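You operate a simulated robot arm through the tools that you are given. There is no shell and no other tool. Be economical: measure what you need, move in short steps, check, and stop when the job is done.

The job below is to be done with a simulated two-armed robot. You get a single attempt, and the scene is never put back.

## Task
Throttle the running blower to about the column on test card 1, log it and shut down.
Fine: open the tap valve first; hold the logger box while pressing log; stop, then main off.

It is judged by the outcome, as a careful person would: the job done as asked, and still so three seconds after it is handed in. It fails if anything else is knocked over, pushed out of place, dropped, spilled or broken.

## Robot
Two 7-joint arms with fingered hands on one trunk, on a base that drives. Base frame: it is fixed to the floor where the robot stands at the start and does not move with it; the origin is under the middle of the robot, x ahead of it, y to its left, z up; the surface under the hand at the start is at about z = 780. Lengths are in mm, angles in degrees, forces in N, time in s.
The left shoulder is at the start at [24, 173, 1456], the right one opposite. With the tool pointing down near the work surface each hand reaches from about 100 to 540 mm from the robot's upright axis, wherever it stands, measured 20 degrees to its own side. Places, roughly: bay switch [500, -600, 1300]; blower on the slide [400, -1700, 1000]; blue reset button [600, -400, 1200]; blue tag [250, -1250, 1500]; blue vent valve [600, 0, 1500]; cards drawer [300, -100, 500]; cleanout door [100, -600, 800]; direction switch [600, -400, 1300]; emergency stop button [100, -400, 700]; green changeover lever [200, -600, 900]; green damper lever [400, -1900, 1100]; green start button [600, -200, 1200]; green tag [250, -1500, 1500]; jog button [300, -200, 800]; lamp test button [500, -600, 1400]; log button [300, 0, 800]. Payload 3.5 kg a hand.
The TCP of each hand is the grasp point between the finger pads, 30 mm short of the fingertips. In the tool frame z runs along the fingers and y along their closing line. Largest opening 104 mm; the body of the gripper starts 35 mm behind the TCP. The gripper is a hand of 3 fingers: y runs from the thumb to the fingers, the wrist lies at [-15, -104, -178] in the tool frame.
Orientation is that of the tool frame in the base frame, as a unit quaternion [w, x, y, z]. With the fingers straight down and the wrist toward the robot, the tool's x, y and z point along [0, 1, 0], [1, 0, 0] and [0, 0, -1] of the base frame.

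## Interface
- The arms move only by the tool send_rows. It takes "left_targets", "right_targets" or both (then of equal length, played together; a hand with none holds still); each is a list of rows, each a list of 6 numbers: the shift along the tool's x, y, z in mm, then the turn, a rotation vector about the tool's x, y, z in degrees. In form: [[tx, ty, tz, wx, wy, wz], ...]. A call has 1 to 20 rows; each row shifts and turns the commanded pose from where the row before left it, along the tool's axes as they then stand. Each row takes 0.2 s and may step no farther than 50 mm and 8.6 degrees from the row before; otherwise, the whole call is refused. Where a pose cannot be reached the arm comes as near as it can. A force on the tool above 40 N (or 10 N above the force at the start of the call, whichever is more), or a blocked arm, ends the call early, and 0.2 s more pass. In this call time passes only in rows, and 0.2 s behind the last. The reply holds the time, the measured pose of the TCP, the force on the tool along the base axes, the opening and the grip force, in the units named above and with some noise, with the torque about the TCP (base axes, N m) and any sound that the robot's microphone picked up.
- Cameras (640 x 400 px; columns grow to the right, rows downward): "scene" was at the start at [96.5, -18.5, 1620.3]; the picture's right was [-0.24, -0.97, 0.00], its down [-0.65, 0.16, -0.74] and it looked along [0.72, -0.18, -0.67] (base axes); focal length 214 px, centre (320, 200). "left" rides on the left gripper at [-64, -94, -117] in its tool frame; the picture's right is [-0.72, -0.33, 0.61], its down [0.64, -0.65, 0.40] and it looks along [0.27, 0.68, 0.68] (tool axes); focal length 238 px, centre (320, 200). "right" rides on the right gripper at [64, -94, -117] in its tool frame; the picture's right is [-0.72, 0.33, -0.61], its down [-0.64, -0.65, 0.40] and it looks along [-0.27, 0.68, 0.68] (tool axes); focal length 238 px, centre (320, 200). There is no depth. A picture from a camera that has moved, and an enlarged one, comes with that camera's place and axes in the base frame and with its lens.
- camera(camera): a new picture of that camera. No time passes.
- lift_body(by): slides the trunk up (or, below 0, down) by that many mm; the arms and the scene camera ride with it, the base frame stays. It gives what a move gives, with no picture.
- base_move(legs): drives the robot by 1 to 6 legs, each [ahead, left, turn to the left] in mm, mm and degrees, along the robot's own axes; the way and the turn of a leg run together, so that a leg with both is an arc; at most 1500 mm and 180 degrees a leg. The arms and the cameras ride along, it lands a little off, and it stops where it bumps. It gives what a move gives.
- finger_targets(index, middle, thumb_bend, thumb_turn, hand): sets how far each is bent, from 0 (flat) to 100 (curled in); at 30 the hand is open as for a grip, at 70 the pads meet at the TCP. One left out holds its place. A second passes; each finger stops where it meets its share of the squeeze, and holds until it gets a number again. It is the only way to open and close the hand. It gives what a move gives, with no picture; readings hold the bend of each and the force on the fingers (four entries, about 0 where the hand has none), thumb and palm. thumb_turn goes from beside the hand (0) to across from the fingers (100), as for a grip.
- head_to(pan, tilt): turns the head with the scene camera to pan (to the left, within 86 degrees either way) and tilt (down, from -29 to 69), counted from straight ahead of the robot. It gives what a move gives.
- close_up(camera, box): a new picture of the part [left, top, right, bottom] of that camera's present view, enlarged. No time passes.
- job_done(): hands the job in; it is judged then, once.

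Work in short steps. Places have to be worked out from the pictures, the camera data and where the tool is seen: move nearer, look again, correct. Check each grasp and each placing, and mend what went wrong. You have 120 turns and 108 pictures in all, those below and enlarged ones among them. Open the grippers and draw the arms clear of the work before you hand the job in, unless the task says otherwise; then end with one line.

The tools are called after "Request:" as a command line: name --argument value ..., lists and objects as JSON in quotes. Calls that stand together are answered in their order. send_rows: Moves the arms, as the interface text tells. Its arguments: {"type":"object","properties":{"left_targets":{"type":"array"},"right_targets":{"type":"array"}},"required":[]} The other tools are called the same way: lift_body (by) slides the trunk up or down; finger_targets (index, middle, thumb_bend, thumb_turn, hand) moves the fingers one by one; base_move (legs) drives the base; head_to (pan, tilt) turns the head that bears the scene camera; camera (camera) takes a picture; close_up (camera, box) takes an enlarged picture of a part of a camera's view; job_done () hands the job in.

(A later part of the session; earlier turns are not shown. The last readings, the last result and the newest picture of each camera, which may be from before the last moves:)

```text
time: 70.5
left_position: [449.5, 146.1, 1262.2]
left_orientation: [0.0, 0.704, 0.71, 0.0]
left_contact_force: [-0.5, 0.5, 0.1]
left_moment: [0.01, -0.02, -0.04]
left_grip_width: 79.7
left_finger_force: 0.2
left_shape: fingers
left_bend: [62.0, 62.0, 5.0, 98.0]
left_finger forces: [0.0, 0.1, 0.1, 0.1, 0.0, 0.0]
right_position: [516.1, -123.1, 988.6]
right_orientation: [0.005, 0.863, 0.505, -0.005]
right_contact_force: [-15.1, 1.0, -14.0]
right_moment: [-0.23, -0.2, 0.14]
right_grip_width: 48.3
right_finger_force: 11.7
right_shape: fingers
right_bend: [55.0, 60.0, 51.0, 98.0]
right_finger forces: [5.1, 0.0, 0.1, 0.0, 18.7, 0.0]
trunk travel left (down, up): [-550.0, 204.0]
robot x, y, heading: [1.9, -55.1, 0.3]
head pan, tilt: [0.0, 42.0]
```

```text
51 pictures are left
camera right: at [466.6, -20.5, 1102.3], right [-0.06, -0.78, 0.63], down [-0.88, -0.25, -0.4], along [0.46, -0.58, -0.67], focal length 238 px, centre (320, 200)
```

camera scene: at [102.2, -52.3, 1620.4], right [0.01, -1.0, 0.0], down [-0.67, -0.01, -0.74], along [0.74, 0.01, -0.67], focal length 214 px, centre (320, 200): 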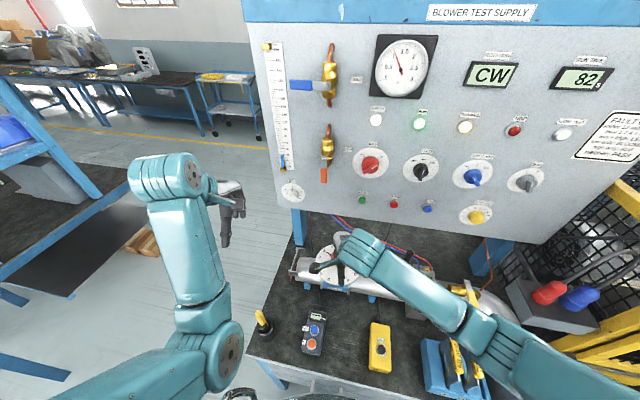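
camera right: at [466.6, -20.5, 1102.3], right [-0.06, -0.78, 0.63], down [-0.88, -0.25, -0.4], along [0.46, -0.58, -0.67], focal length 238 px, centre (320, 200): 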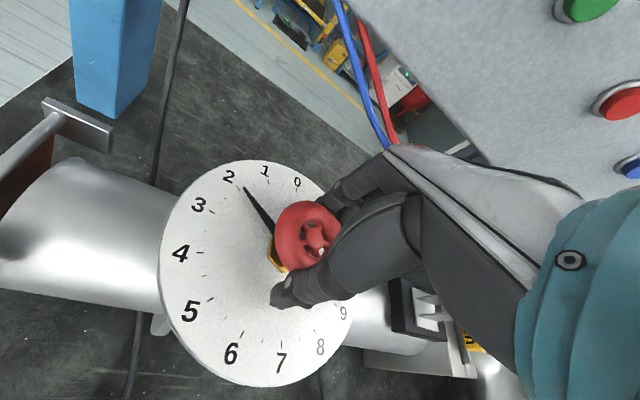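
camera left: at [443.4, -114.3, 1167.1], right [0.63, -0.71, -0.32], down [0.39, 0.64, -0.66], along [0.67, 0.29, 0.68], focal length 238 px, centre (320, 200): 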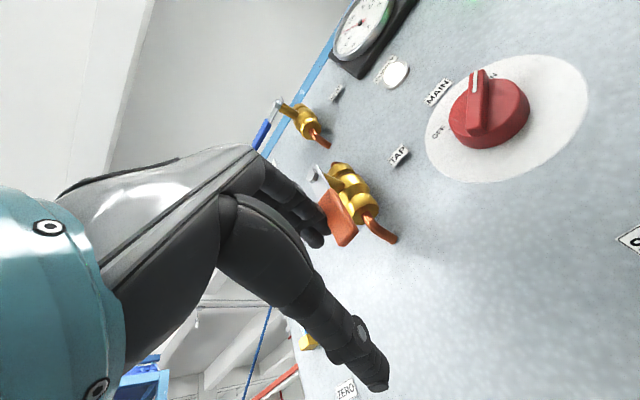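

The arm cannot centre at this yaw — it is reaching too far across. I open, rise, un-rotate and shift the base 100 mm to the left.

Request:
finger_targets --hand "right" --index 30 --middle 30 --thumb_bend 30

Request:
send_rows --right_targets '[[0, 0, -40, 0, 0, 0], [0, 0, -40, 0, 0, 0], [0, 0, -40, 0, 0, 0], [0, 0, 0, 0, 0, -7.5], [0, 0, 0, 0, 0, -7.5], [0, 0, 0, 0, 0, -7.5], [0, 0, 0, 0, 0, -7.5]]'

Request:
base_move --legs '[[0, 100, 0]]'

```text
time: 71.5
left_position: [449.8, 145.6, 1261.3]
left_orientation: [0.0, 0.705, 0.71, -0.001]
left_contact_force: [0.1, -0.7, -0.6]
left_moment: [-0.01, 0.01, -0.03]
left_grip_width: 80.0
left_finger_force: 0.1
left_shape: fingers
left_bend: [62.0, 62.0, 5.0, 98.0]
left_finger forces: [0.0, 0.1, 0.1, 0.0, 0.0, 0.1]
right_position: [519.5, -121.3, 989.9]
right_orientation: [0.007, 0.862, 0.506, -0.003]
right_contact_force: [-0.1, -0.6, 0.5]
right_moment: [0.02, 0.0, 0.0]
right_grip_width: 102.8
right_finger_force: 0.1
right_shape: fingers
right_bend: [30.0, 30.0, 30.0, 98.0]
right_finger forces: [0.0, 0.1, 0.1, 0.0, 0.0, 0.1]
trunk travel left (down, up): [-550.0, 204.0]
robot x, y, heading: [7.8, -52.8, 0.4]
head pan, tilt: [0.0, 42.0]
```

```text
time: 72.3
left_position: [451.4, 145.3, 1261.6]
left_orientation: [0.0, 0.704, 0.71, 0.001]
left_contact_force: [-0.8, 0.1, 0.3]
left_moment: [-0.02, 0.0, -0.05]
left_grip_width: 80.0
left_finger_force: 0.2
left_shape: fingers
left_bend: [62.0, 62.0, 5.0, 98.0]
left_finger forces: [0.1, 0.0, 0.1, 0.1, 0.0, 0.1]
right_position: [522.1, -187.6, 1084.9]
right_orientation: [0.056, 0.871, 0.487, -0.038]
right_contact_force: [-0.9, 0.0, -0.6]
right_moment: [0.03, 0.0, -0.05]
right_grip_width: 102.8
right_finger_force: 0.1
right_shape: fingers
right_bend: [30.0, 30.0, 30.0, 98.0]
right_finger forces: [0.0, 0.1, 0.0, 0.1, 0.0, 0.0]
trunk travel left (down, up): [-550.0, 204.0]
robot x, y, heading: [4.1, -56.6, 0.6]
head pan, tilt: [0.0, 42.0]
stopped in row 4 (right hand): the arm was blocked; the commanded pose is now the measured one
```

```text
time: 73.5
left_position: [449.8, 244.0, 1261.1]
left_orientation: [0.0, 0.705, 0.709, 0.0]
left_contact_force: [-0.9, -0.4, 0.0]
left_moment: [0.0, -0.03, 0.0]
left_grip_width: 79.9
left_finger_force: 0.2
left_shape: fingers
left_bend: [62.0, 62.0, 5.0, 98.0]
left_finger forces: [0.1, 0.0, 0.0, 0.1, 0.0, 0.0]
right_position: [520.6, -88.5, 1084.3]
right_orientation: [0.055, 0.871, 0.487, -0.039]
right_contact_force: [0.5, 0.3, -0.3]
right_moment: [0.0, 0.02, 0.0]
right_grip_width: 102.6
right_finger_force: 0.0
right_shape: fingers
right_bend: [30.0, 30.0, 30.0, 98.0]
right_finger forces: [0.0, 0.0, 0.1, 0.0, 0.1, 0.1]
trunk travel left (down, up): [-550.0, 204.0]
robot x, y, heading: [2.9, 44.4, 0.5]
head pan, tilt: [0.0, 42.0]
```

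The arm was blocked while unrotating; I look before going on.

Request:
camera --camera "scene"

Request:
camera --camera "right"

```text
50 pictures are left
camera scene: at [101.5, 47.1, 1620.4], right [0.01, -1.0, 0.0], down [-0.67, 0.0, -0.74], along [0.74, 0.0, -0.67], focal length 214 px, centre (320, 200)
```

scene: 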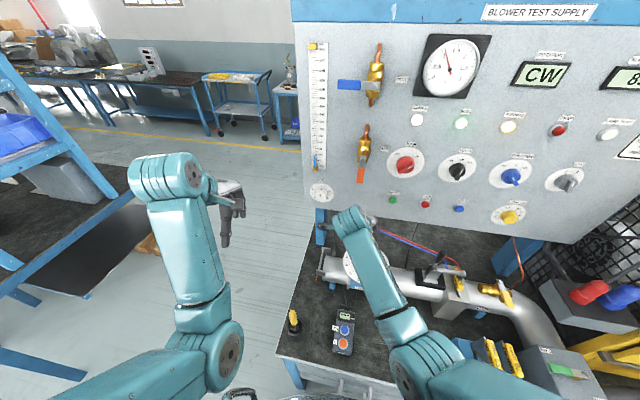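

```text
49 pictures are left
camera right: at [475.8, 29.4, 1185.9], right [-0.09, -0.69, 0.71], down [-0.9, -0.26, -0.36], along [0.43, -0.67, -0.6], focal length 238 px, centre (320, 200)
```

right: 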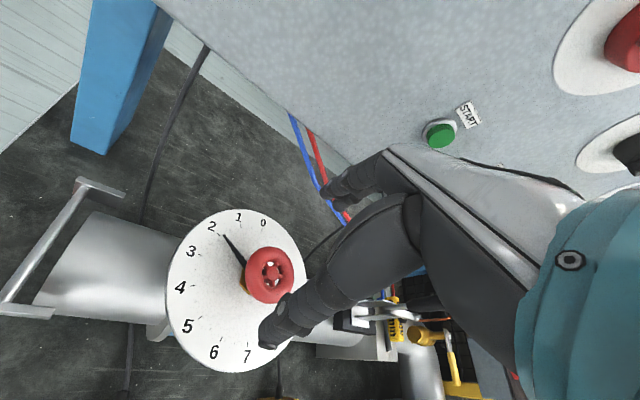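

No contact is seen; likely a joint limit. I restore the straight orientation in four rows while easing back.

Request:
send_rows --right_targets '[[0, -12, -5, 0.3, 1.9, -7.9], [0, -12, -5, 0.3, 1.9, -7.9], [-10, -12, -5, 0.3, 1.9, -7.9], [-10, -5, 0, 0.3, 1.9, -7.9]]'

Request:
camera --camera "right"

```text
time: 74.5
left_position: [449.8, 242.9, 1261.2]
left_orientation: [0.001, 0.704, 0.71, 0.001]
left_contact_force: [-0.7, 0.2, -0.5]
left_moment: [-0.02, -0.02, 0.0]
left_grip_width: 79.9
left_finger_force: 0.1
left_shape: fingers
left_bend: [62.0, 62.0, 5.0, 98.0]
left_finger forces: [0.1, 0.0, 0.0, 0.0, 0.1, 0.0]
right_position: [477.5, -89.0, 1098.9]
right_orientation: [0.001, 0.705, 0.709, 0.001]
right_contact_force: [0.9, 0.5, 0.1]
right_moment: [0.02, -0.01, -0.01]
right_grip_width: 102.9
right_finger_force: 0.0
right_shape: fingers
right_bend: [30.0, 30.0, 30.0, 98.0]
right_finger forces: [0.0, 0.0, 0.0, 0.0, 0.0, 0.0]
trunk travel left (down, up): [-550.0, 204.0]
robot x, y, heading: [-0.1, 45.8, 0.3]
head pan, tilt: [0.0, 42.0]
```

```text
48 pictures are left
camera right: at [383.4, -26.8, 1213.9], right [0.33, -0.72, 0.61], down [-0.65, -0.64, -0.41], along [0.69, -0.26, -0.68], focal length 238 px, centre (320, 200)
```

right: 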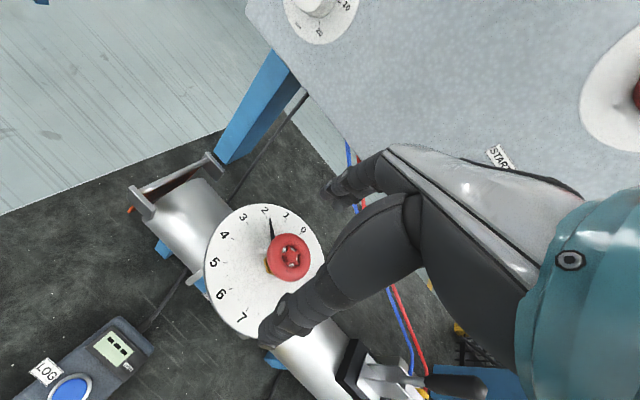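

Orientation restored. Wheel at [513,-111]; I move over it and descend.

Request:
send_rows --right_targets '[[-11, 18, 0, 0, 0, 0], [-11, 18, 0, 0, 0, 0], [0, 0, 35, 0, 0, 0], [0, 0, 35, 0, 0, 0], [0, 0, 25, 0, 0, 0], [0, 0, 13, 0, 0, 0]]'

Request:
camera --camera "right"

```text
time: 75.9
left_position: [450.2, 244.0, 1262.0]
left_orientation: [0.0, 0.704, 0.71, -0.001]
left_contact_force: [-0.3, -0.2, 0.1]
left_moment: [0.0, 0.0, -0.01]
left_grip_width: 79.8
left_finger_force: 0.1
left_shape: fingers
left_bend: [62.0, 62.0, 5.0, 98.0]
left_finger forces: [0.1, 0.1, 0.0, 0.1, 0.0, 0.0]
right_position: [514.9, -113.7, 991.2]
right_orientation: [0.002, 0.707, 0.707, -0.001]
right_contact_force: [0.5, 0.2, 0.3]
right_moment: [-0.01, 0.0, 0.02]
right_grip_width: 102.8
right_finger_force: 0.1
right_shape: fingers
right_bend: [30.0, 30.0, 30.0, 98.0]
right_finger forces: [0.1, 0.1, 0.1, 0.1, 0.1, 0.1]
trunk travel left (down, up): [-550.0, 204.0]
robot x, y, heading: [0.3, 39.9, 0.6]
head pan, tilt: [0.0, 42.0]
```

```text
47 pictures are left
camera right: at [420.7, -50.6, 1106.1], right [0.33, -0.72, 0.62], down [-0.65, -0.64, -0.4], along [0.69, -0.27, -0.68], focal length 238 px, centre (320, 200)
```

right: 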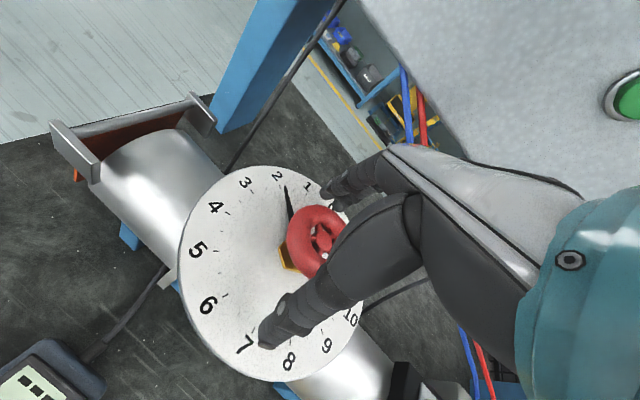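

Aligned within 4 mm. I nudge and close on the rim.

Request:
send_rows --right_targets '[[3, -2, 0, 0, 0, 0]]'

Request:
finger_targets --hand "right" --index 58 --middle 58 --thumb_bend 58

Request:
camera --camera "right"

```text
time: 76.3
left_position: [450.5, 244.7, 1261.5]
left_orientation: [0.0, 0.705, 0.709, 0.0]
left_contact_force: [-0.4, 0.2, 0.8]
left_moment: [0.01, 0.0, -0.01]
left_grip_width: 80.0
left_finger_force: 0.0
left_shape: fingers
left_bend: [62.0, 62.0, 5.0, 98.0]
left_finger forces: [0.0, 0.0, 0.0, 0.0, 0.0, 0.0]
right_position: [514.4, -111.3, 992.0]
right_orientation: [0.003, 0.707, 0.708, 0.0]
right_contact_force: [-0.4, 0.1, -0.4]
right_moment: [0.01, 0.01, -0.01]
right_grip_width: 102.9
right_finger_force: 0.0
right_shape: fingers
right_bend: [30.0, 30.0, 30.0, 98.0]
right_finger forces: [0.0, 0.0, 0.1, 0.1, 0.1, 0.0]
trunk travel left (down, up): [-550.0, 204.0]
robot x, y, heading: [7.2, 45.8, 0.3]
head pan, tilt: [0.0, 42.0]
```

```text
time: 77.3
left_position: [450.9, 244.6, 1260.3]
left_orientation: [-0.001, 0.704, 0.71, -0.001]
left_contact_force: [-0.2, 0.2, -0.1]
left_moment: [0.02, 0.0, -0.01]
left_grip_width: 79.9
left_finger_force: 0.0
left_shape: fingers
left_bend: [62.0, 62.0, 5.0, 98.0]
left_finger forces: [0.1, 0.0, 0.1, 0.0, 0.0, 0.1]
right_position: [514.8, -109.6, 992.0]
right_orientation: [0.001, 0.706, 0.708, 0.001]
right_contact_force: [6.9, 0.0, 0.0]
right_moment: [0.03, -0.06, 0.05]
right_grip_width: 45.9
right_finger_force: 6.4
right_shape: fingers
right_bend: [51.0, 55.0, 54.0, 97.0]
right_finger forces: [6.5, 2.2, 0.1, 0.0, 3.1, 0.0]
trunk travel left (down, up): [-550.0, 204.0]
robot x, y, heading: [6.2, 46.6, 0.2]
head pan, tilt: [0.0, 42.0]
```

```text
46 pictures are left
camera right: at [419.9, -47.0, 1106.5], right [0.33, -0.72, 0.62], down [-0.65, -0.64, -0.4], along [0.69, -0.27, -0.68], focal length 238 px, centre (320, 200)
```

right: 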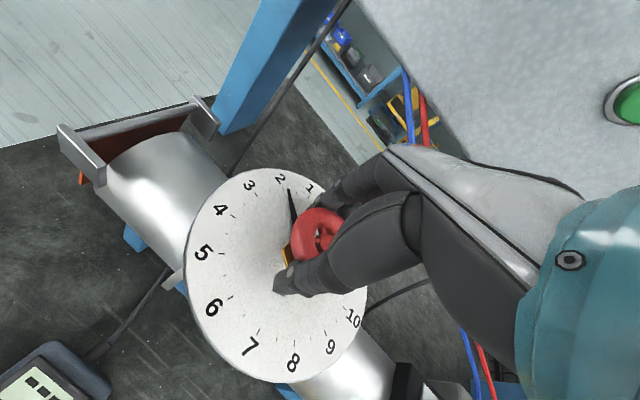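

All three digits touch the wheel. I tighten a little and turn 32° counter-clockwise.

Request:
finger_targets --hand "right" --index 63 --middle 63 --thumb_bend 64

Request:
send_rows --right_targets '[[0, 0, 0, 0, 0, -8], [0, 0, 0, 0, 0, -8], [0, 0, 0, 0, 0, -8], [0, 0, 0, 0, 0, -8]]'

Request:
camera --camera "right"

Request:
camera --camera "scene"

```text
time: 78.3
left_position: [451.4, 244.2, 1261.4]
left_orientation: [0.0, 0.704, 0.71, 0.0]
left_contact_force: [0.6, -0.1, -0.1]
left_moment: [-0.02, 0.01, 0.0]
left_grip_width: 80.2
left_finger_force: 0.1
left_shape: fingers
left_bend: [62.0, 62.0, 5.0, 98.0]
left_finger forces: [0.0, 0.0, 0.0, 0.0, 0.1, 0.0]
right_position: [514.5, -110.6, 991.2]
right_orientation: [0.002, 0.707, 0.707, -0.001]
right_contact_force: [7.9, 0.4, -0.8]
right_moment: [0.0, -0.11, 0.05]
right_grip_width: 43.9
right_finger_force: 13.1
right_shape: fingers
right_bend: [52.0, 57.0, 56.0, 97.0]
right_finger forces: [10.4, 5.7, 0.1, 0.1, 9.7, 0.0]
trunk travel left (down, up): [-550.0, 204.0]
robot x, y, heading: [3.3, 46.1, 0.3]
head pan, tilt: [0.0, 42.0]
```

```text
time: 79.3
left_position: [451.2, 242.6, 1261.2]
left_orientation: [-0.001, 0.705, 0.71, 0.001]
left_contact_force: [-0.2, 0.5, 0.0]
left_moment: [0.01, -0.01, -0.03]
left_grip_width: 79.9
left_finger_force: 0.2
left_shape: fingers
left_bend: [62.0, 62.0, 5.0, 98.0]
left_finger forces: [0.0, 0.0, 0.0, 0.1, 0.0, 0.1]
right_position: [513.0, -110.9, 990.2]
right_orientation: [0.001, 0.483, 0.876, -0.001]
right_contact_force: [2.6, -1.9, 0.1]
right_moment: [-0.02, -0.04, -0.05]
right_grip_width: 43.0
right_finger_force: 12.5
right_shape: fingers
right_bend: [53.0, 58.0, 56.0, 97.0]
right_finger forces: [7.8, 5.0, 0.0, 0.0, 12.6, 0.0]
trunk travel left (down, up): [-550.0, 204.0]
robot x, y, heading: [1.5, 44.5, 0.5]
head pan, tilt: [0.0, 42.0]
```

```text
45 pictures are left
camera right: at [399.8, -107.6, 1106.3], right [0.66, -0.43, 0.62], down [-0.21, -0.89, -0.4], along [0.72, 0.13, -0.68], focal length 238 px, centre (320, 200)
```

right: 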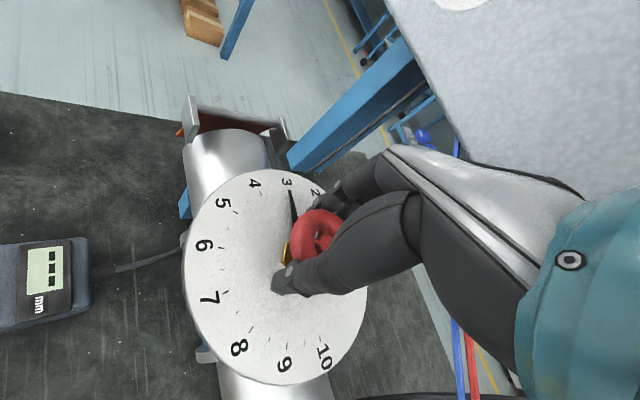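

```text
44 pictures are left
camera scene: at [102.0, 46.5, 1620.3], right [0.01, -1.0, 0.0], down [-0.67, 0.0, -0.74], along [0.74, 0.01, -0.67], focal length 214 px, centre (320, 200)
```

scene: 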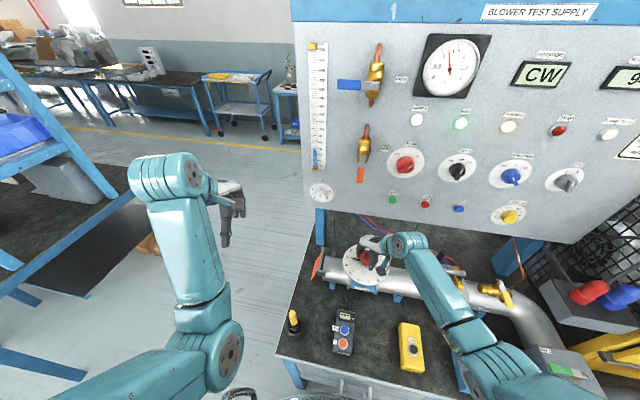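

The pointer is now at 3. I read the column.

Request:
close_up --camera "scene" --box '[296, 30, 356, 180]'

Request:
close_up --camera "right" --box '[10, 230, 90, 330]'

```text
2.67 times, centred on (326, 105) of scene
camera zoom: at [102.0, 46.5, 1620.3], right [0.01, -1.0, 0.0], down [-0.67, 0.0, -0.74], along [0.74, 0.01, -0.67], focal length 572 px, centre (304, 453)
```

zoom: 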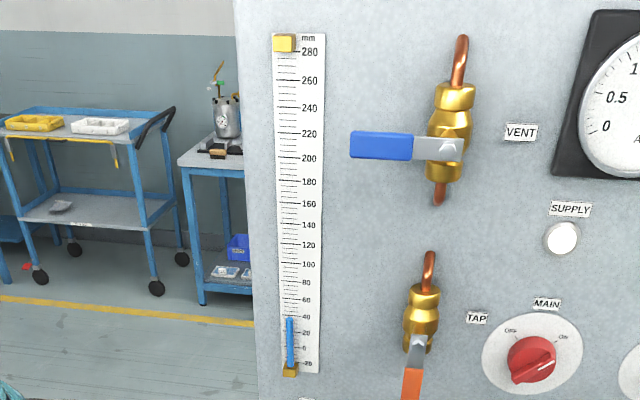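

```text
4.00 times, centred on (50, 280) of right
camera zoom: at [399.8, -107.6, 1106.3], right [0.66, -0.43, 0.62], down [-0.21, -0.89, -0.4], along [0.72, 0.13, -0.68], focal length 953 px, centre (1400, -120)
```

zoom: 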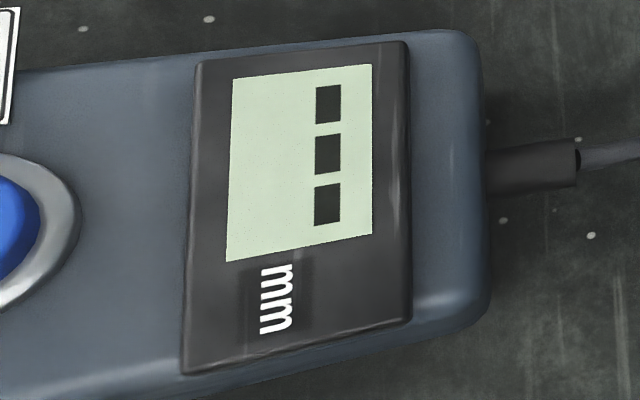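

Column ≈38 mm at mark 3 (17 at mark 2), so 160 needs roughly mark 6. I turn another 56° with the same grip.

Request:
send_rows --right_targets '[[0, 0, 0, 0, 0, -8], [0, 0, 0, 0, 0, -8], [0, 0, 0, 0, 0, -8], [0, 0, 0, 0, 0, -8], [0, 0, 0, 0, 0, -8], [0, 0, 0, 0, 0, -8], [0, 0, 0, 0, 0, -8]]'

Request:
camera --camera "right"

```text
time: 80.9
left_position: [450.2, 242.8, 1260.7]
left_orientation: [0.0, 0.704, 0.71, 0.0]
left_contact_force: [0.2, -0.8, -0.1]
left_moment: [-0.03, 0.01, 0.05]
left_grip_width: 80.0
left_finger_force: 0.1
left_shape: fingers
left_bend: [62.0, 62.0, 5.0, 98.0]
left_finger forces: [0.0, 0.1, 0.0, 0.1, 0.1, 0.0]
right_position: [513.7, -111.8, 991.1]
right_orientation: [0.001, 0.017, 1.0, -0.001]
right_contact_force: [-2.5, -8.5, -0.7]
right_moment: [-0.09, -0.02, -0.07]
right_grip_width: 42.8
right_finger_force: 13.3
right_shape: fingers
right_bend: [56.0, 60.0, 55.0, 95.0]
right_finger forces: [6.3, 3.9, 0.0, 0.1, 17.3, 0.0]
trunk travel left (down, up): [-550.0, 204.0]
robot x, y, heading: [3.0, 47.4, 0.4]
head pan, tilt: [0.0, 42.0]
```

```text
41 pictures are left
camera right: at [445.9, -204.9, 1106.7], right [0.73, 0.3, 0.61], down [0.62, -0.67, -0.4], along [0.29, 0.67, -0.68], focal length 238 px, centre (320, 200)
```

right: 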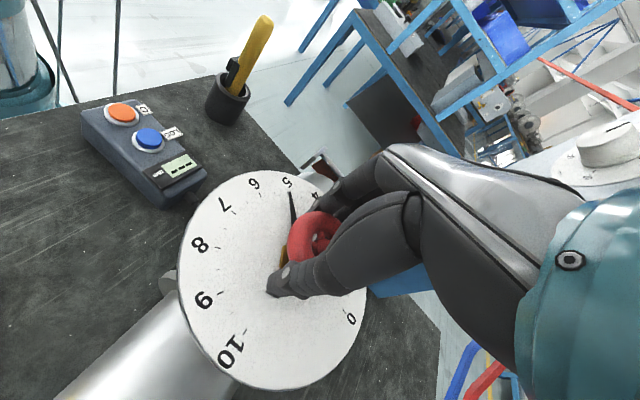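

Pointer at 5, grip holding. I turn 30° more to about mark 6 and read the column.

Request:
send_rows --right_targets '[[0, 0, 0, 0, 0, -7.5], [0, 0, 0, 0, 0, -7.5], [0, 0, 0, 0, 0, -7.5], [0, 0, 0, 0, 0, -7.5], [0, 0, 0, 0, 0, 0], [0, 0, 0, 0, 0, 0], [0, 0, 0, 0, 0, 0], [0, 0, 0, 0, 0, 0]]'

Request:
camera --camera "right"

Request:
close_up --camera "scene" --box '[296, 30, 356, 180]'

```text
time: 82.7
left_position: [450.7, 244.4, 1261.7]
left_orientation: [0.0, 0.705, 0.71, 0.001]
left_contact_force: [-0.5, 0.3, 0.0]
left_moment: [0.02, 0.02, -0.01]
left_grip_width: 80.1
left_finger_force: 0.0
left_shape: fingers
left_bend: [62.0, 62.0, 5.0, 98.0]
left_finger forces: [0.0, 0.0, 0.0, 0.1, 0.0, 0.0]
right_position: [480.1, -109.7, 1003.3]
right_orientation: [0.002, -0.243, 0.97, -0.001]
right_contact_force: [-0.8, -0.8, 0.0]
right_moment: [-0.03, 0.01, 0.02]
right_grip_width: 17.6
right_finger_force: 0.4
right_shape: fingers
right_bend: [63.0, 63.0, 64.0, 97.0]
right_finger forces: [0.0, 0.1, 0.0, 0.0, 0.1, 0.1]
right hand out of reach, approached as far as the arm can: row 2, 3, 4
trunk travel left (down, up): [-550.0, 204.0]
robot x, y, heading: [3.6, 44.6, 0.4]
head pan, tilt: [0.0, 42.0]
```

```text
40 pictures are left
camera right: at [467.9, -224.1, 1117.8], right [0.48, 0.63, 0.61], down [0.87, -0.28, -0.4], along [-0.08, 0.73, -0.68], focal length 238 px, centre (320, 200)
```

right: 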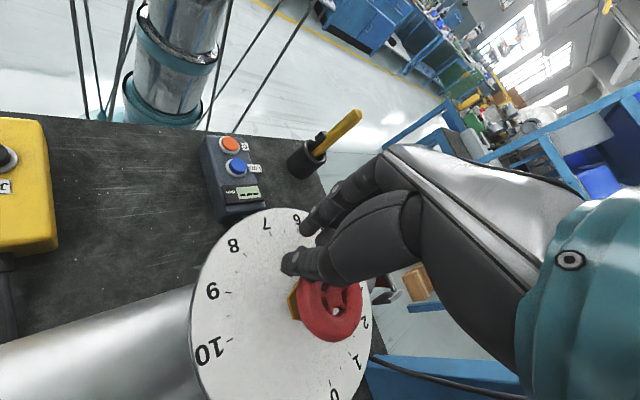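

```text
2.67 times, centred on (326, 105) of scene
camera zoom: at [101.5, 47.1, 1620.4], right [0.01, -1.0, 0.0], down [-0.67, 0.0, -0.74], along [0.74, 0.01, -0.67], focal length 572 px, centre (304, 453)
```

zoom: 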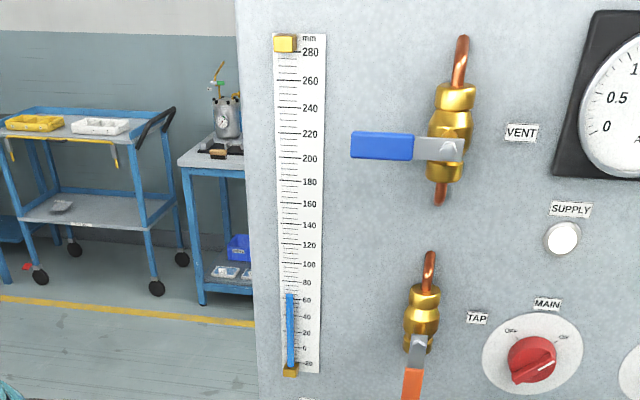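

The hand ran out of reach and slipped off the wheel; the wheel itself stays put. I rise, turn the hand back clockwise, and look again.

Request:
send_rows --right_targets '[[0, 0, -40, 0, 0, 0], [0, 0, -40, 0, 0, 0], [0, 0, -20, 0, 0, 7.5], [0, 0, 0, 0, 0, 8], [0, 0, 0, 0, 0, 8], [0, 0, 0, 0, 0, 8], [0, 0, 0, 0, 0, 8], [0, 0, 0, 0, 0, 8], [0, 0, 0, 0, 0, 8], [0, 0, 0, 0, 0, 8], [0, 0, 0, 0, 0, 8], [0, 0, 0, 0, 0, 8], [0, 0, 0, 0, 0, 8], [0, 0, 0, 0, 0, 8], [0, 0, 0, 0, 0, 8], [0, 0, 0, 0, 0, 8]]'

Request:
finger_targets --hand "right" --index 30 --middle 30 --thumb_bend 30

Request:
camera --camera "right"

Request:
close_up --camera "scene" --box '[296, 30, 356, 180]'

```text
time: 86.1
left_position: [450.5, 245.3, 1261.9]
left_orientation: [0.0, 0.705, 0.71, 0.001]
left_contact_force: [0.6, 0.7, 1.1]
left_moment: [0.0, 0.0, 0.0]
left_grip_width: 79.8
left_finger_force: 0.0
left_shape: fingers
left_bend: [62.0, 62.0, 5.0, 98.0]
left_finger forces: [0.0, 0.0, 0.2, 0.1, 0.0, 0.0]
right_position: [479.0, -110.5, 1101.9]
right_orientation: [0.002, 0.666, 0.746, -0.001]
right_contact_force: [-0.9, -0.2, 0.0]
right_moment: [-0.02, 0.01, -0.05]
right_grip_width: 17.6
right_finger_force: 0.1
right_shape: fingers
right_bend: [63.0, 63.0, 64.0, 97.0]
right_finger forces: [0.1, 0.0, 0.0, 0.1, 0.0, 0.0]
trunk travel left (down, up): [-550.0, 204.0]
robot x, y, heading: [5.5, 45.1, 0.2]
head pan, tilt: [0.0, 42.0]
```

```text
time: 87.1
left_position: [450.7, 244.5, 1262.4]
left_orientation: [-0.001, 0.704, 0.71, 0.0]
left_contact_force: [-0.3, -1.6, 0.1]
left_moment: [-0.04, 0.05, 0.03]
left_grip_width: 79.6
left_finger_force: 0.0
left_shape: fingers
left_bend: [62.0, 62.0, 5.0, 98.0]
left_finger forces: [0.0, 0.0, 0.1, 0.1, 0.0, 0.0]
right_position: [479.8, -110.4, 1102.8]
right_orientation: [0.002, 0.666, 0.746, 0.0]
right_contact_force: [0.6, -0.1, 0.6]
right_moment: [0.0, 0.0, 0.03]
right_grip_width: 102.6
right_finger_force: 0.0
right_shape: fingers
right_bend: [30.0, 30.0, 30.0, 97.0]
right_finger forces: [0.0, 0.0, 0.1, 0.1, 0.0, 0.0]
trunk travel left (down, up): [-550.0, 204.0]
robot x, y, heading: [0.3, 45.6, 0.4]
head pan, tilt: [0.0, 42.0]
```

```text
38 pictures are left
camera right: at [378.9, -58.1, 1217.1], right [0.4, -0.68, 0.62], down [-0.57, -0.71, -0.4], along [0.71, -0.19, -0.68], focal length 238 px, centre (320, 200)
```

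right: 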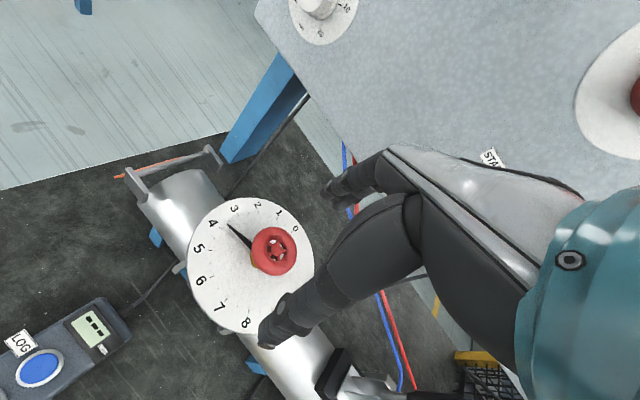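

```text
2.67 times, centred on (326, 105) of scene
camera zoom: at [101.5, 47.0, 1620.4], right [0.01, -1.0, 0.0], down [-0.67, 0.0, -0.74], along [0.74, 0.01, -0.67], focal length 572 px, centre (304, 453)
```

zoom: 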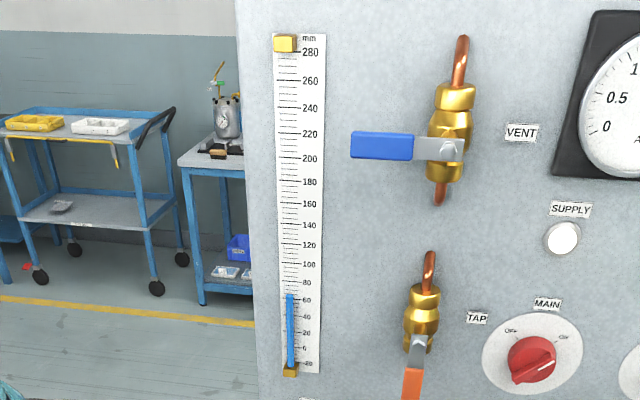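

Pointer at ~3.8, column 65 mm; I need about mark 6, i.e. ~64° more. I regrip the wheel from yaw ≈0.

Request:
send_rows --right_targets '[[-4, 34, 0, 0, 0, 0], [0, 0, 35, 0, 0, 0], [0, 0, 35, 0, 0, 0], [0, 0, 25, 0, 0, 0], [0, 0, 16, 0, 0, 0]]'

Request:
finger_targets --hand "right" --index 63 --middle 63 --thumb_bend 64

Request:
send_rows --right_targets '[[0, 0, 0, 0, 0, -8], [0, 0, 0, 0, 0, -8], [0, 0, 0, 0, 0, -8], [0, 0, 0, 0, 0, -8], [0, 0, 0, 0, 0, -8], [0, 0, 0, 0, 0, -8], [0, 0, 0, 0, 0, -7]]'

Request:
camera --camera "right"

Request:
close_up --camera "scene" --box '[296, 30, 356, 180]'

```text
time: 88.3
left_position: [450.5, 244.5, 1261.6]
left_orientation: [0.001, 0.704, 0.71, 0.0]
left_contact_force: [-0.5, 0.8, 0.6]
left_moment: [-0.01, 0.03, 0.0]
left_grip_width: 80.0
left_finger_force: 0.0
left_shape: fingers
left_bend: [62.0, 62.0, 5.0, 98.0]
left_finger forces: [0.0, 0.0, 0.0, 0.0, 0.0, 0.0]
right_position: [514.0, -110.7, 990.0]
right_orientation: [0.002, 0.665, 0.747, -0.001]
right_contact_force: [0.7, -0.5, 0.3]
right_moment: [-0.03, 0.01, -0.01]
right_grip_width: 103.0
right_finger_force: 0.0
right_shape: fingers
right_bend: [30.0, 30.0, 30.0, 97.0]
right_finger forces: [0.0, 0.1, 0.0, 0.0, 0.1, 0.0]
trunk travel left (down, up): [-550.0, 204.0]
robot x, y, heading: [1.8, 44.0, 0.5]
head pan, tilt: [0.0, 42.0]
```

```text
time: 89.3
left_position: [451.2, 243.5, 1262.1]
left_orientation: [-0.001, 0.705, 0.71, -0.001]
left_contact_force: [0.4, 0.9, -0.4]
left_moment: [-0.01, -0.01, 0.02]
left_grip_width: 79.9
left_finger_force: 0.0
left_shape: fingers
left_bend: [62.0, 62.0, 5.0, 98.0]
left_finger forces: [0.1, 0.0, 0.0, 0.0, 0.1, 0.1]
right_position: [514.6, -110.6, 990.6]
right_orientation: [0.002, 0.665, 0.747, 0.0]
right_contact_force: [6.3, 0.8, -3.2]
right_moment: [0.0, -0.06, 0.02]
right_grip_width: 43.7
right_finger_force: 13.4
right_shape: fingers
right_bend: [53.0, 58.0, 56.0, 97.0]
right_finger forces: [10.4, 5.3, 0.1, 0.0, 10.7, 0.0]
trunk travel left (down, up): [-550.0, 204.0]
robot x, y, heading: [4.6, 46.7, 0.4]
head pan, tilt: [0.0, 42.0]
```

```text
time: 90.9
left_position: [449.4, 244.0, 1261.2]
left_orientation: [0.0, 0.705, 0.709, 0.0]
left_contact_force: [-0.7, -0.4, 0.1]
left_moment: [-0.03, -0.01, -0.01]
left_grip_width: 79.8
left_finger_force: 0.0
left_shape: fingers
left_bend: [62.0, 62.0, 5.0, 98.0]
left_finger forces: [0.0, 0.0, 0.0, 0.0, 0.0, 0.0]
right_position: [513.9, -111.5, 989.8]
right_orientation: [0.002, 0.245, 0.969, -0.001]
right_contact_force: [-2.8, -3.3, -0.5]
right_moment: [-0.03, -0.02, -0.06]
right_grip_width: 43.1
right_finger_force: 13.6
right_shape: fingers
right_bend: [55.0, 60.0, 56.0, 96.0]
right_finger forces: [6.8, 3.8, 0.0, 0.1, 15.8, 0.0]
trunk travel left (down, up): [-550.0, 204.0]
robot x, y, heading: [1.8, 45.0, 0.6]
head pan, tilt: [0.0, 42.0]
```

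```text
36 pictures are left
camera right: at [412.8, -164.8, 1106.0], right [0.79, -0.05, 0.62], down [0.25, -0.88, -0.4], along [0.56, 0.47, -0.68], focal length 238 px, centre (320, 200)
```

right: 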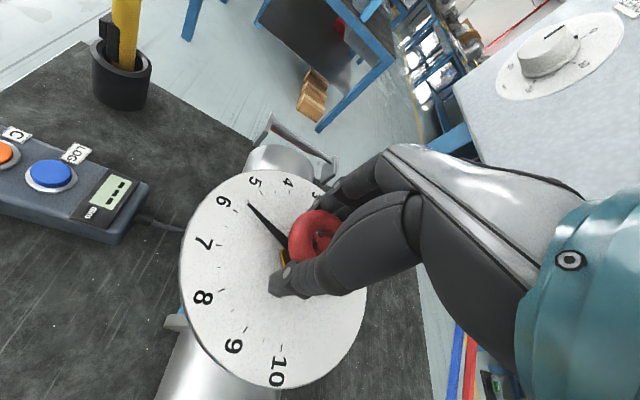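

```text
2.67 times, centred on (326, 105) of scene
camera zoom: at [101.2, 46.2, 1620.4], right [0.01, -1.0, 0.0], down [-0.67, 0.0, -0.74], along [0.74, 0.01, -0.67], focal length 572 px, centre (304, 453)
```

zoom: 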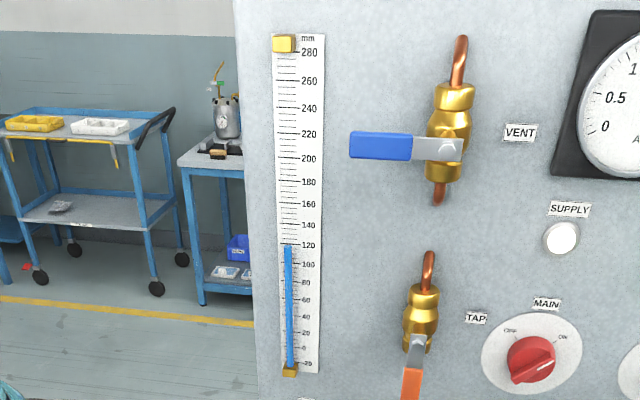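

Pointer about 5.7, column 119 and maybe still rising. I wait 1.5 s and read again.

Request:
send_rows --right_targets '[[0, 0, 0, 0, 0, 0], [0, 0, 0, 0, 0, 0], [0, 0, 0, 0, 0, 0], [0, 0, 0, 0, 0, 0], [0, 0, 0, 0, 0, 0], [0, 0, 0, 0, 0, 0], [0, 0, 0, 0, 0, 0]]'

Request:
close_up --camera "scene" --box '[296, 30, 356, 180]'

```text
time: 92.5
left_position: [450.9, 243.9, 1261.7]
left_orientation: [-0.001, 0.705, 0.71, 0.0]
left_contact_force: [0.0, 0.2, -0.2]
left_moment: [0.01, 0.04, -0.01]
left_grip_width: 79.8
left_finger_force: 0.0
left_shape: fingers
left_bend: [62.0, 62.0, 5.0, 98.0]
left_finger forces: [0.1, 0.0, 0.0, 0.0, 0.0, 0.0]
right_position: [513.4, -112.0, 990.0]
right_orientation: [0.001, 0.246, 0.969, 0.0]
right_contact_force: [-2.3, -5.4, -1.0]
right_moment: [-0.07, 0.02, -0.05]
right_grip_width: 43.3
right_finger_force: 13.1
right_shape: fingers
right_bend: [55.0, 60.0, 55.0, 96.0]
right_finger forces: [6.7, 3.5, 0.0, 0.0, 16.0, 0.0]
trunk travel left (down, up): [-550.0, 204.0]
robot x, y, heading: [3.8, 45.4, 0.2]
head pan, tilt: [0.0, 42.0]
```

```text
2.67 times, centred on (326, 105) of scene
camera zoom: at [101.1, 46.0, 1620.4], right [0.01, -1.0, 0.0], down [-0.67, 0.0, -0.74], along [0.74, 0.01, -0.67], focal length 572 px, centre (304, 453)
```

zoom: 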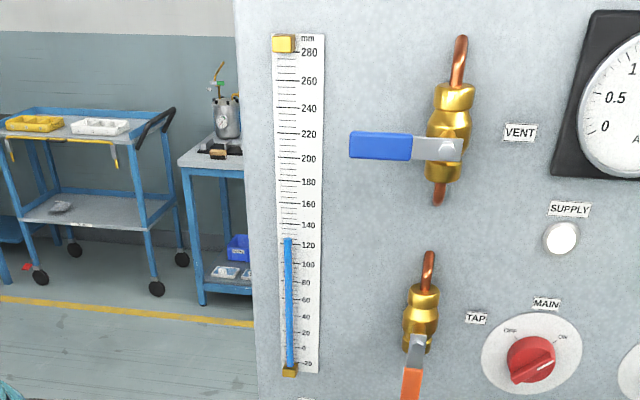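

Settled around 127. I turn another 20° and wait.

Request:
send_rows --right_targets '[[0, 0, 0, 0, 0, -7], [0, 0, 0, 0, 0, -7], [0, 0, 0, 0, 0, -6], [0, 0, 0, 0, 0, 0], [0, 0, 0, 0, 0, 0], [0, 0, 0, 0, 0, 0], [0, 0, 0, 0, 0, 0], [0, 0, 0, 0, 0, 0], [0, 0, 0, 0, 0, 0], [0, 0, 0, 0, 0, 0], [0, 0, 0, 0, 0, 0], [0, 0, 0, 0, 0, 0]]'

Request:
close_up --camera "scene" --box '[296, 30, 356, 180]'

```text
time: 95.1
left_position: [450.7, 243.9, 1262.4]
left_orientation: [0.0, 0.704, 0.71, -0.001]
left_contact_force: [-0.7, -0.1, 0.0]
left_moment: [0.01, 0.01, -0.01]
left_grip_width: 80.0
left_finger_force: 0.1
left_shape: fingers
left_bend: [62.0, 62.0, 5.0, 98.0]
left_finger forces: [0.0, 0.0, 0.0, 0.0, 0.0, 0.0]
right_position: [514.2, -112.8, 990.4]
right_orientation: [0.001, 0.073, 0.997, -0.001]
right_contact_force: [-5.9, -8.4, -4.2]
right_moment: [-0.06, 0.0, -0.07]
right_grip_width: 43.2
right_finger_force: 14.5
right_shape: fingers
right_bend: [56.0, 61.0, 55.0, 95.0]
right_finger forces: [6.7, 3.5, 0.0, 0.1, 17.9, 0.1]
trunk travel left (down, up): [-550.0, 204.0]
robot x, y, heading: [1.5, 45.6, 0.4]
head pan, tilt: [0.0, 42.0]
```

```text
2.67 times, centred on (326, 105) of scene
camera zoom: at [101.0, 45.5, 1620.4], right [0.01, -1.0, 0.0], down [-0.67, 0.0, -0.74], along [0.74, 0.01, -0.67], focal length 572 px, centre (304, 453)
```

zoom: 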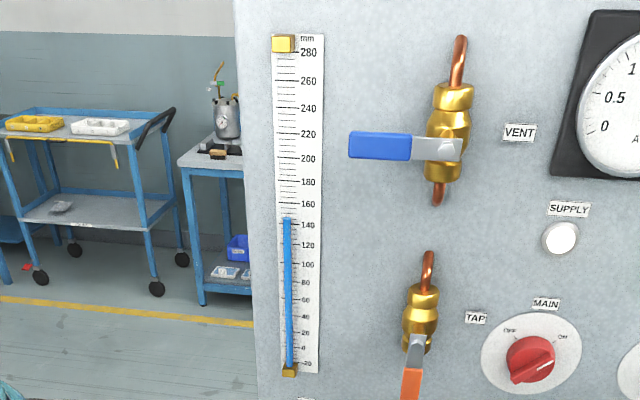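

Column ≈146 mm; ~1 mm per degree, so 13° more remains within reach.

Request:
send_rows --right_targets '[[0, 0, 0, 0, 0, -6.5], [0, 0, 0, 0, 0, -6.5], [0, 0, 0, 0, 0, 0], [0, 0, 0, 0, 0, 0], [0, 0, 0, 0, 0, 0], [0, 0, 0, 0, 0, 0], [0, 0, 0, 0, 0, 0], [0, 0, 0, 0, 0, 0], [0, 0, 0, 0, 0, 0], [0, 0, 0, 0, 0, 0], [0, 0, 0, 0, 0, 0]]'

Request:
close_up --camera "scene" --box '[300, 65, 340, 115]'

```text
time: 97.5
left_position: [449.9, 243.3, 1262.3]
left_orientation: [0.0, 0.705, 0.709, 0.0]
left_contact_force: [-0.4, 0.3, -1.0]
left_moment: [0.0, 0.01, -0.01]
left_grip_width: 79.8
left_finger_force: 0.1
left_shape: fingers
left_bend: [62.0, 62.0, 5.0, 98.0]
left_finger forces: [0.1, 0.0, 0.0, 0.0, 0.0, 0.1]
right_position: [512.9, -112.6, 990.4]
right_orientation: [0.001, -0.04, 0.999, -0.001]
right_contact_force: [-0.1, -10.5, -5.0]
right_moment: [-0.05, 0.03, 0.01]
right_grip_width: 43.1
right_finger_force: 13.6
right_shape: fingers
right_bend: [57.0, 61.0, 55.0, 95.0]
right_finger forces: [5.8, 3.5, 0.0, 0.0, 18.4, 0.0]
trunk travel left (down, up): [-550.0, 204.0]
robot x, y, heading: [3.9, 43.9, 0.3]
head pan, tilt: [0.0, 42.0]
```

```text
8.00 times, centred on (320, 90) of scene
camera zoom: at [101.8, 45.1, 1620.3], right [0.01, -1.0, 0.0], down [-0.67, 0.0, -0.74], along [0.74, 0.01, -0.67], focal length 1716 px, centre (320, 1080)
```

zoom: 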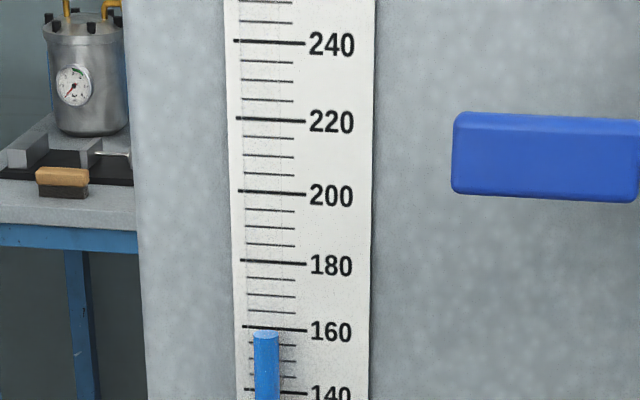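

Column ≈159 mm: on target. I release the wheel, rise, and re-check.

Request:
finger_targets --hand "right" --index 30 --middle 30 --thumb_bend 30

Request:
send_rows --right_targets '[[0, 0, -40, 0, 0, 0], [0, 0, -40, 0, 0, 0], [0, 0, -30, 0, 0, 8], [0, 0, 0, 0, 0, 8], [0, 0, 0, 0, 0, 8], [0, 0, 0, 0, 0, 8], [0, 0, 0, 0, 0, 8], [0, 0, 0, 0, 0, 8], [0, 0, 0, 0, 0, 8], [0, 0, 0, 0, 0, 8], [0, 0, 0, 0, 0, 8], [0, 0, 0, 0, 0, 8], [0, 0, 0, 0, 0, 8], [0, 0, 0, 0, 0, 6.5]]'

Request:
camera --camera "scene"

Request:
close_up --camera "scene" --box '[300, 65, 340, 115]'

```text
time: 98.5
left_position: [449.7, 244.6, 1262.1]
left_orientation: [-0.001, 0.704, 0.71, 0.0]
left_contact_force: [-0.5, 0.5, -0.4]
left_moment: [-0.01, 0.01, 0.0]
left_grip_width: 79.9
left_finger_force: 0.1
left_shape: fingers
left_bend: [62.0, 62.0, 5.0, 98.0]
left_finger forces: [0.1, 0.0, 0.0, 0.1, 0.1, 0.0]
right_position: [513.6, -109.9, 991.7]
right_orientation: [0.001, -0.041, 0.999, -0.002]
right_contact_force: [0.6, -0.4, -0.3]
right_moment: [0.02, 0.02, 0.02]
right_grip_width: 102.9
right_finger_force: 0.1
right_shape: fingers
right_bend: [30.0, 30.0, 30.0, 97.0]
right_finger forces: [0.0, 0.0, 0.0, 0.0, 0.0, 0.0]
trunk travel left (down, up): [-550.0, 204.0]
robot x, y, heading: [0.8, 42.1, 0.4]
head pan, tilt: [0.0, 42.0]
```

```text
time: 101.5
left_position: [450.6, 244.2, 1261.6]
left_orientation: [0.0, 0.704, 0.71, 0.0]
left_contact_force: [0.6, -0.3, 0.2]
left_moment: [0.0, 0.01, -0.01]
left_grip_width: 80.0
left_finger_force: 0.1
left_shape: fingers
left_bend: [62.0, 62.0, 5.0, 98.0]
left_finger forces: [0.1, 0.0, 0.0, 0.0, 0.0, 0.0]
right_position: [514.4, -110.9, 1101.3]
right_orientation: [0.002, 0.708, 0.706, 0.0]
right_contact_force: [0.3, 0.0, -0.5]
right_moment: [0.03, -0.01, 0.01]
right_grip_width: 102.6
right_finger_force: 0.1
right_shape: fingers
right_bend: [30.0, 30.0, 30.0, 97.0]
right_finger forces: [0.1, 0.0, 0.0, 0.1, 0.0, 0.0]
trunk travel left (down, up): [-550.0, 204.0]
robot x, y, heading: [-0.1, 45.0, 0.4]
head pan, tilt: [0.0, 42.0]
```

```text
31 pictures are left
camera scene: at [101.4, 47.4, 1620.4], right [0.01, -1.0, 0.0], down [-0.67, 0.0, -0.74], along [0.74, 0.0, -0.67], focal length 214 px, centre (320, 200)
```

scene: 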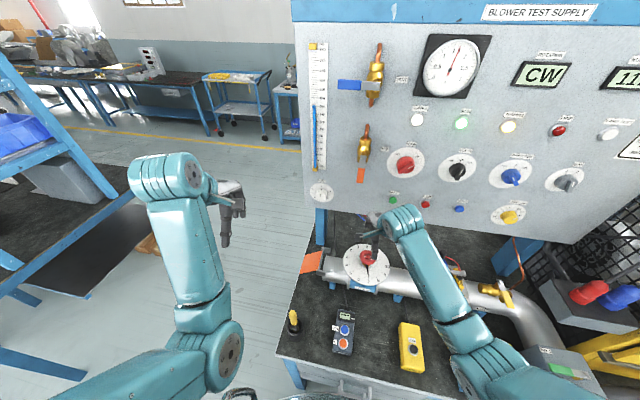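

```text
8.00 times, centred on (320, 90) of scene
camera zoom: at [101.4, 47.4, 1620.4], right [0.01, -1.0, 0.0], down [-0.67, 0.0, -0.74], along [0.74, 0.0, -0.67], focal length 1716 px, centre (320, 1080)
```

zoom: 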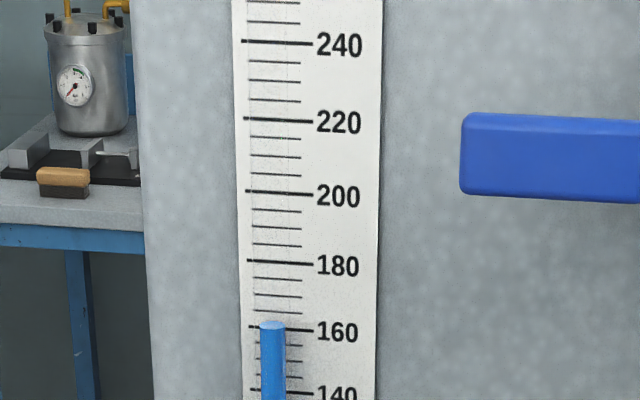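

Column reads ≈161 mm, stable. Next the logger (roughly x 275–405, y 0…-70). I draw the right hand back over it, shift the base right 80 so both hands reach, and look.

Request:
send_rows --right_targets '[[0, -42, 0, 0, 0, 0], [0, -42, 0, 0, 0, 0], [0, -42, 0, 0, 0, 0]]'

Request:
base_move --legs '[[0, -80, 0]]'

Request:
send_rows --right_targets '[[30, 0, 0, 0, 0, -8], [30, 0, 0, 0, 0, -8], [30, 0, 0, 0, 0, -8], [25, 20, 0, 0, 0, -8], [20, 20, 0, 0, 0, -8], [0, 0, 0, 0, 0, -8], [0, 0, 0, 0, 0, -8], [0, 0, 0, 0, 0, -8], [0, 0, 0, 0, 0, -8], [0, 0, 0, 0, 0, -8], [0, 0, 0, 0, 0, -8]]'

Request:
camera --camera "right"

Request:
camera --camera "scene"

```text
time: 102.3
left_position: [448.7, 244.0, 1262.4]
left_orientation: [0.0, 0.705, 0.709, 0.0]
left_contact_force: [-0.3, 0.1, -0.3]
left_moment: [-0.03, -0.01, 0.0]
left_grip_width: 79.9
left_finger_force: 0.2
left_shape: fingers
left_bend: [62.0, 62.0, 5.0, 98.0]
left_finger forces: [0.1, 0.0, 0.0, 0.1, 0.0, 0.0]
right_position: [386.3, -110.4, 1101.6]
right_orientation: [0.002, 0.707, 0.707, 0.0]
right_contact_force: [-0.5, -0.7, -0.2]
right_moment: [0.0, 0.04, 0.01]
right_grip_width: 103.0
right_finger_force: 0.0
right_shape: fingers
right_bend: [30.0, 30.0, 30.0, 97.0]
right_finger forces: [0.0, 0.0, 0.2, 0.0, 0.1, 0.1]
trunk travel left (down, up): [-550.0, 204.0]
robot x, y, heading: [3.6, 47.0, 0.2]
head pan, tilt: [0.0, 42.0]
```

```text
time: 103.3
left_position: [451.6, 162.1, 1261.3]
left_orientation: [0.0, 0.705, 0.709, 0.0]
left_contact_force: [0.3, 0.5, -0.7]
left_moment: [0.01, 0.0, 0.0]
left_grip_width: 79.9
left_finger_force: 0.1
left_shape: fingers
left_bend: [62.0, 62.0, 5.0, 98.0]
left_finger forces: [0.1, 0.1, 0.1, 0.0, 0.0, 0.0]
right_position: [389.4, -191.3, 1101.1]
right_orientation: [0.001, 0.707, 0.707, 0.001]
right_contact_force: [0.0, 0.1, 0.0]
right_moment: [0.0, -0.01, 0.0]
right_grip_width: 102.8
right_finger_force: 0.1
right_shape: fingers
right_bend: [30.0, 30.0, 30.0, 97.0]
right_finger forces: [0.0, 0.1, 0.0, 0.1, 0.0, 0.1]
trunk travel left (down, up): [-550.0, 204.0]
robot x, y, heading: [2.1, -35.6, 0.4]
head pan, tilt: [0.0, 42.0]
```

```text
time: 105.7
left_position: [450.1, 163.0, 1261.0]
left_orientation: [-0.001, 0.705, 0.709, 0.001]
left_contact_force: [-0.1, 0.2, -0.4]
left_moment: [0.0, 0.0, 0.01]
left_grip_width: 79.8
left_finger_force: 0.0
left_shape: fingers
left_bend: [62.0, 62.0, 5.0, 98.0]
left_finger forces: [0.1, 0.1, 0.0, 0.1, 0.1, 0.1]
right_position: [391.0, -44.6, 1101.1]
right_orientation: [0.002, 0.017, 1.0, -0.001]
right_contact_force: [0.3, 0.1, -0.3]
right_moment: [0.03, -0.01, 0.0]
right_grip_width: 102.9
right_finger_force: 0.0
right_shape: fingers
right_bend: [30.0, 30.0, 30.0, 97.0]
right_finger forces: [0.0, 0.0, 0.0, 0.1, 0.1, 0.0]
trunk travel left (down, up): [-550.0, 204.0]
robot x, y, heading: [3.6, -34.3, 0.3]
head pan, tilt: [0.0, 42.0]
```

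```text
29 pictures are left
camera right: at [324.1, -136.5, 1216.7], right [0.73, 0.3, 0.61], down [0.62, -0.67, -0.4], along [0.29, 0.67, -0.68], focal length 238 px, centre (320, 200)
```

right: 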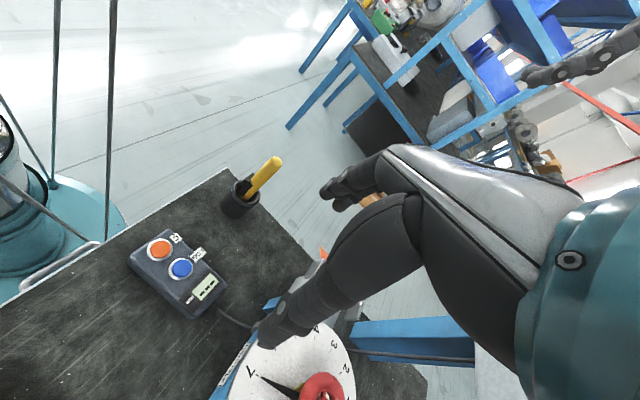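

```text
28 pictures are left
camera scene: at [102.4, -33.2, 1620.3], right [0.01, -1.0, 0.0], down [-0.67, 0.0, -0.74], along [0.74, 0.0, -0.67], focal length 214 px, centre (320, 200)
```

scene: 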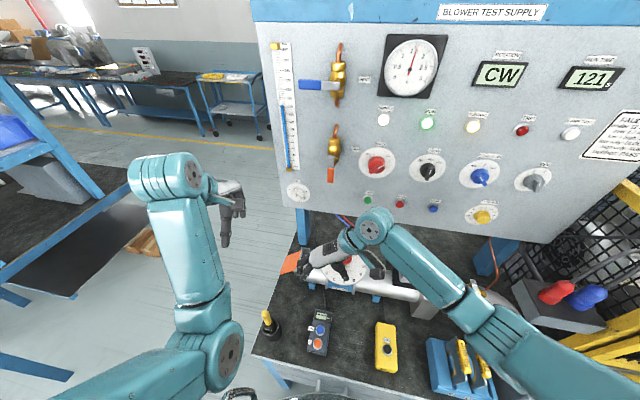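

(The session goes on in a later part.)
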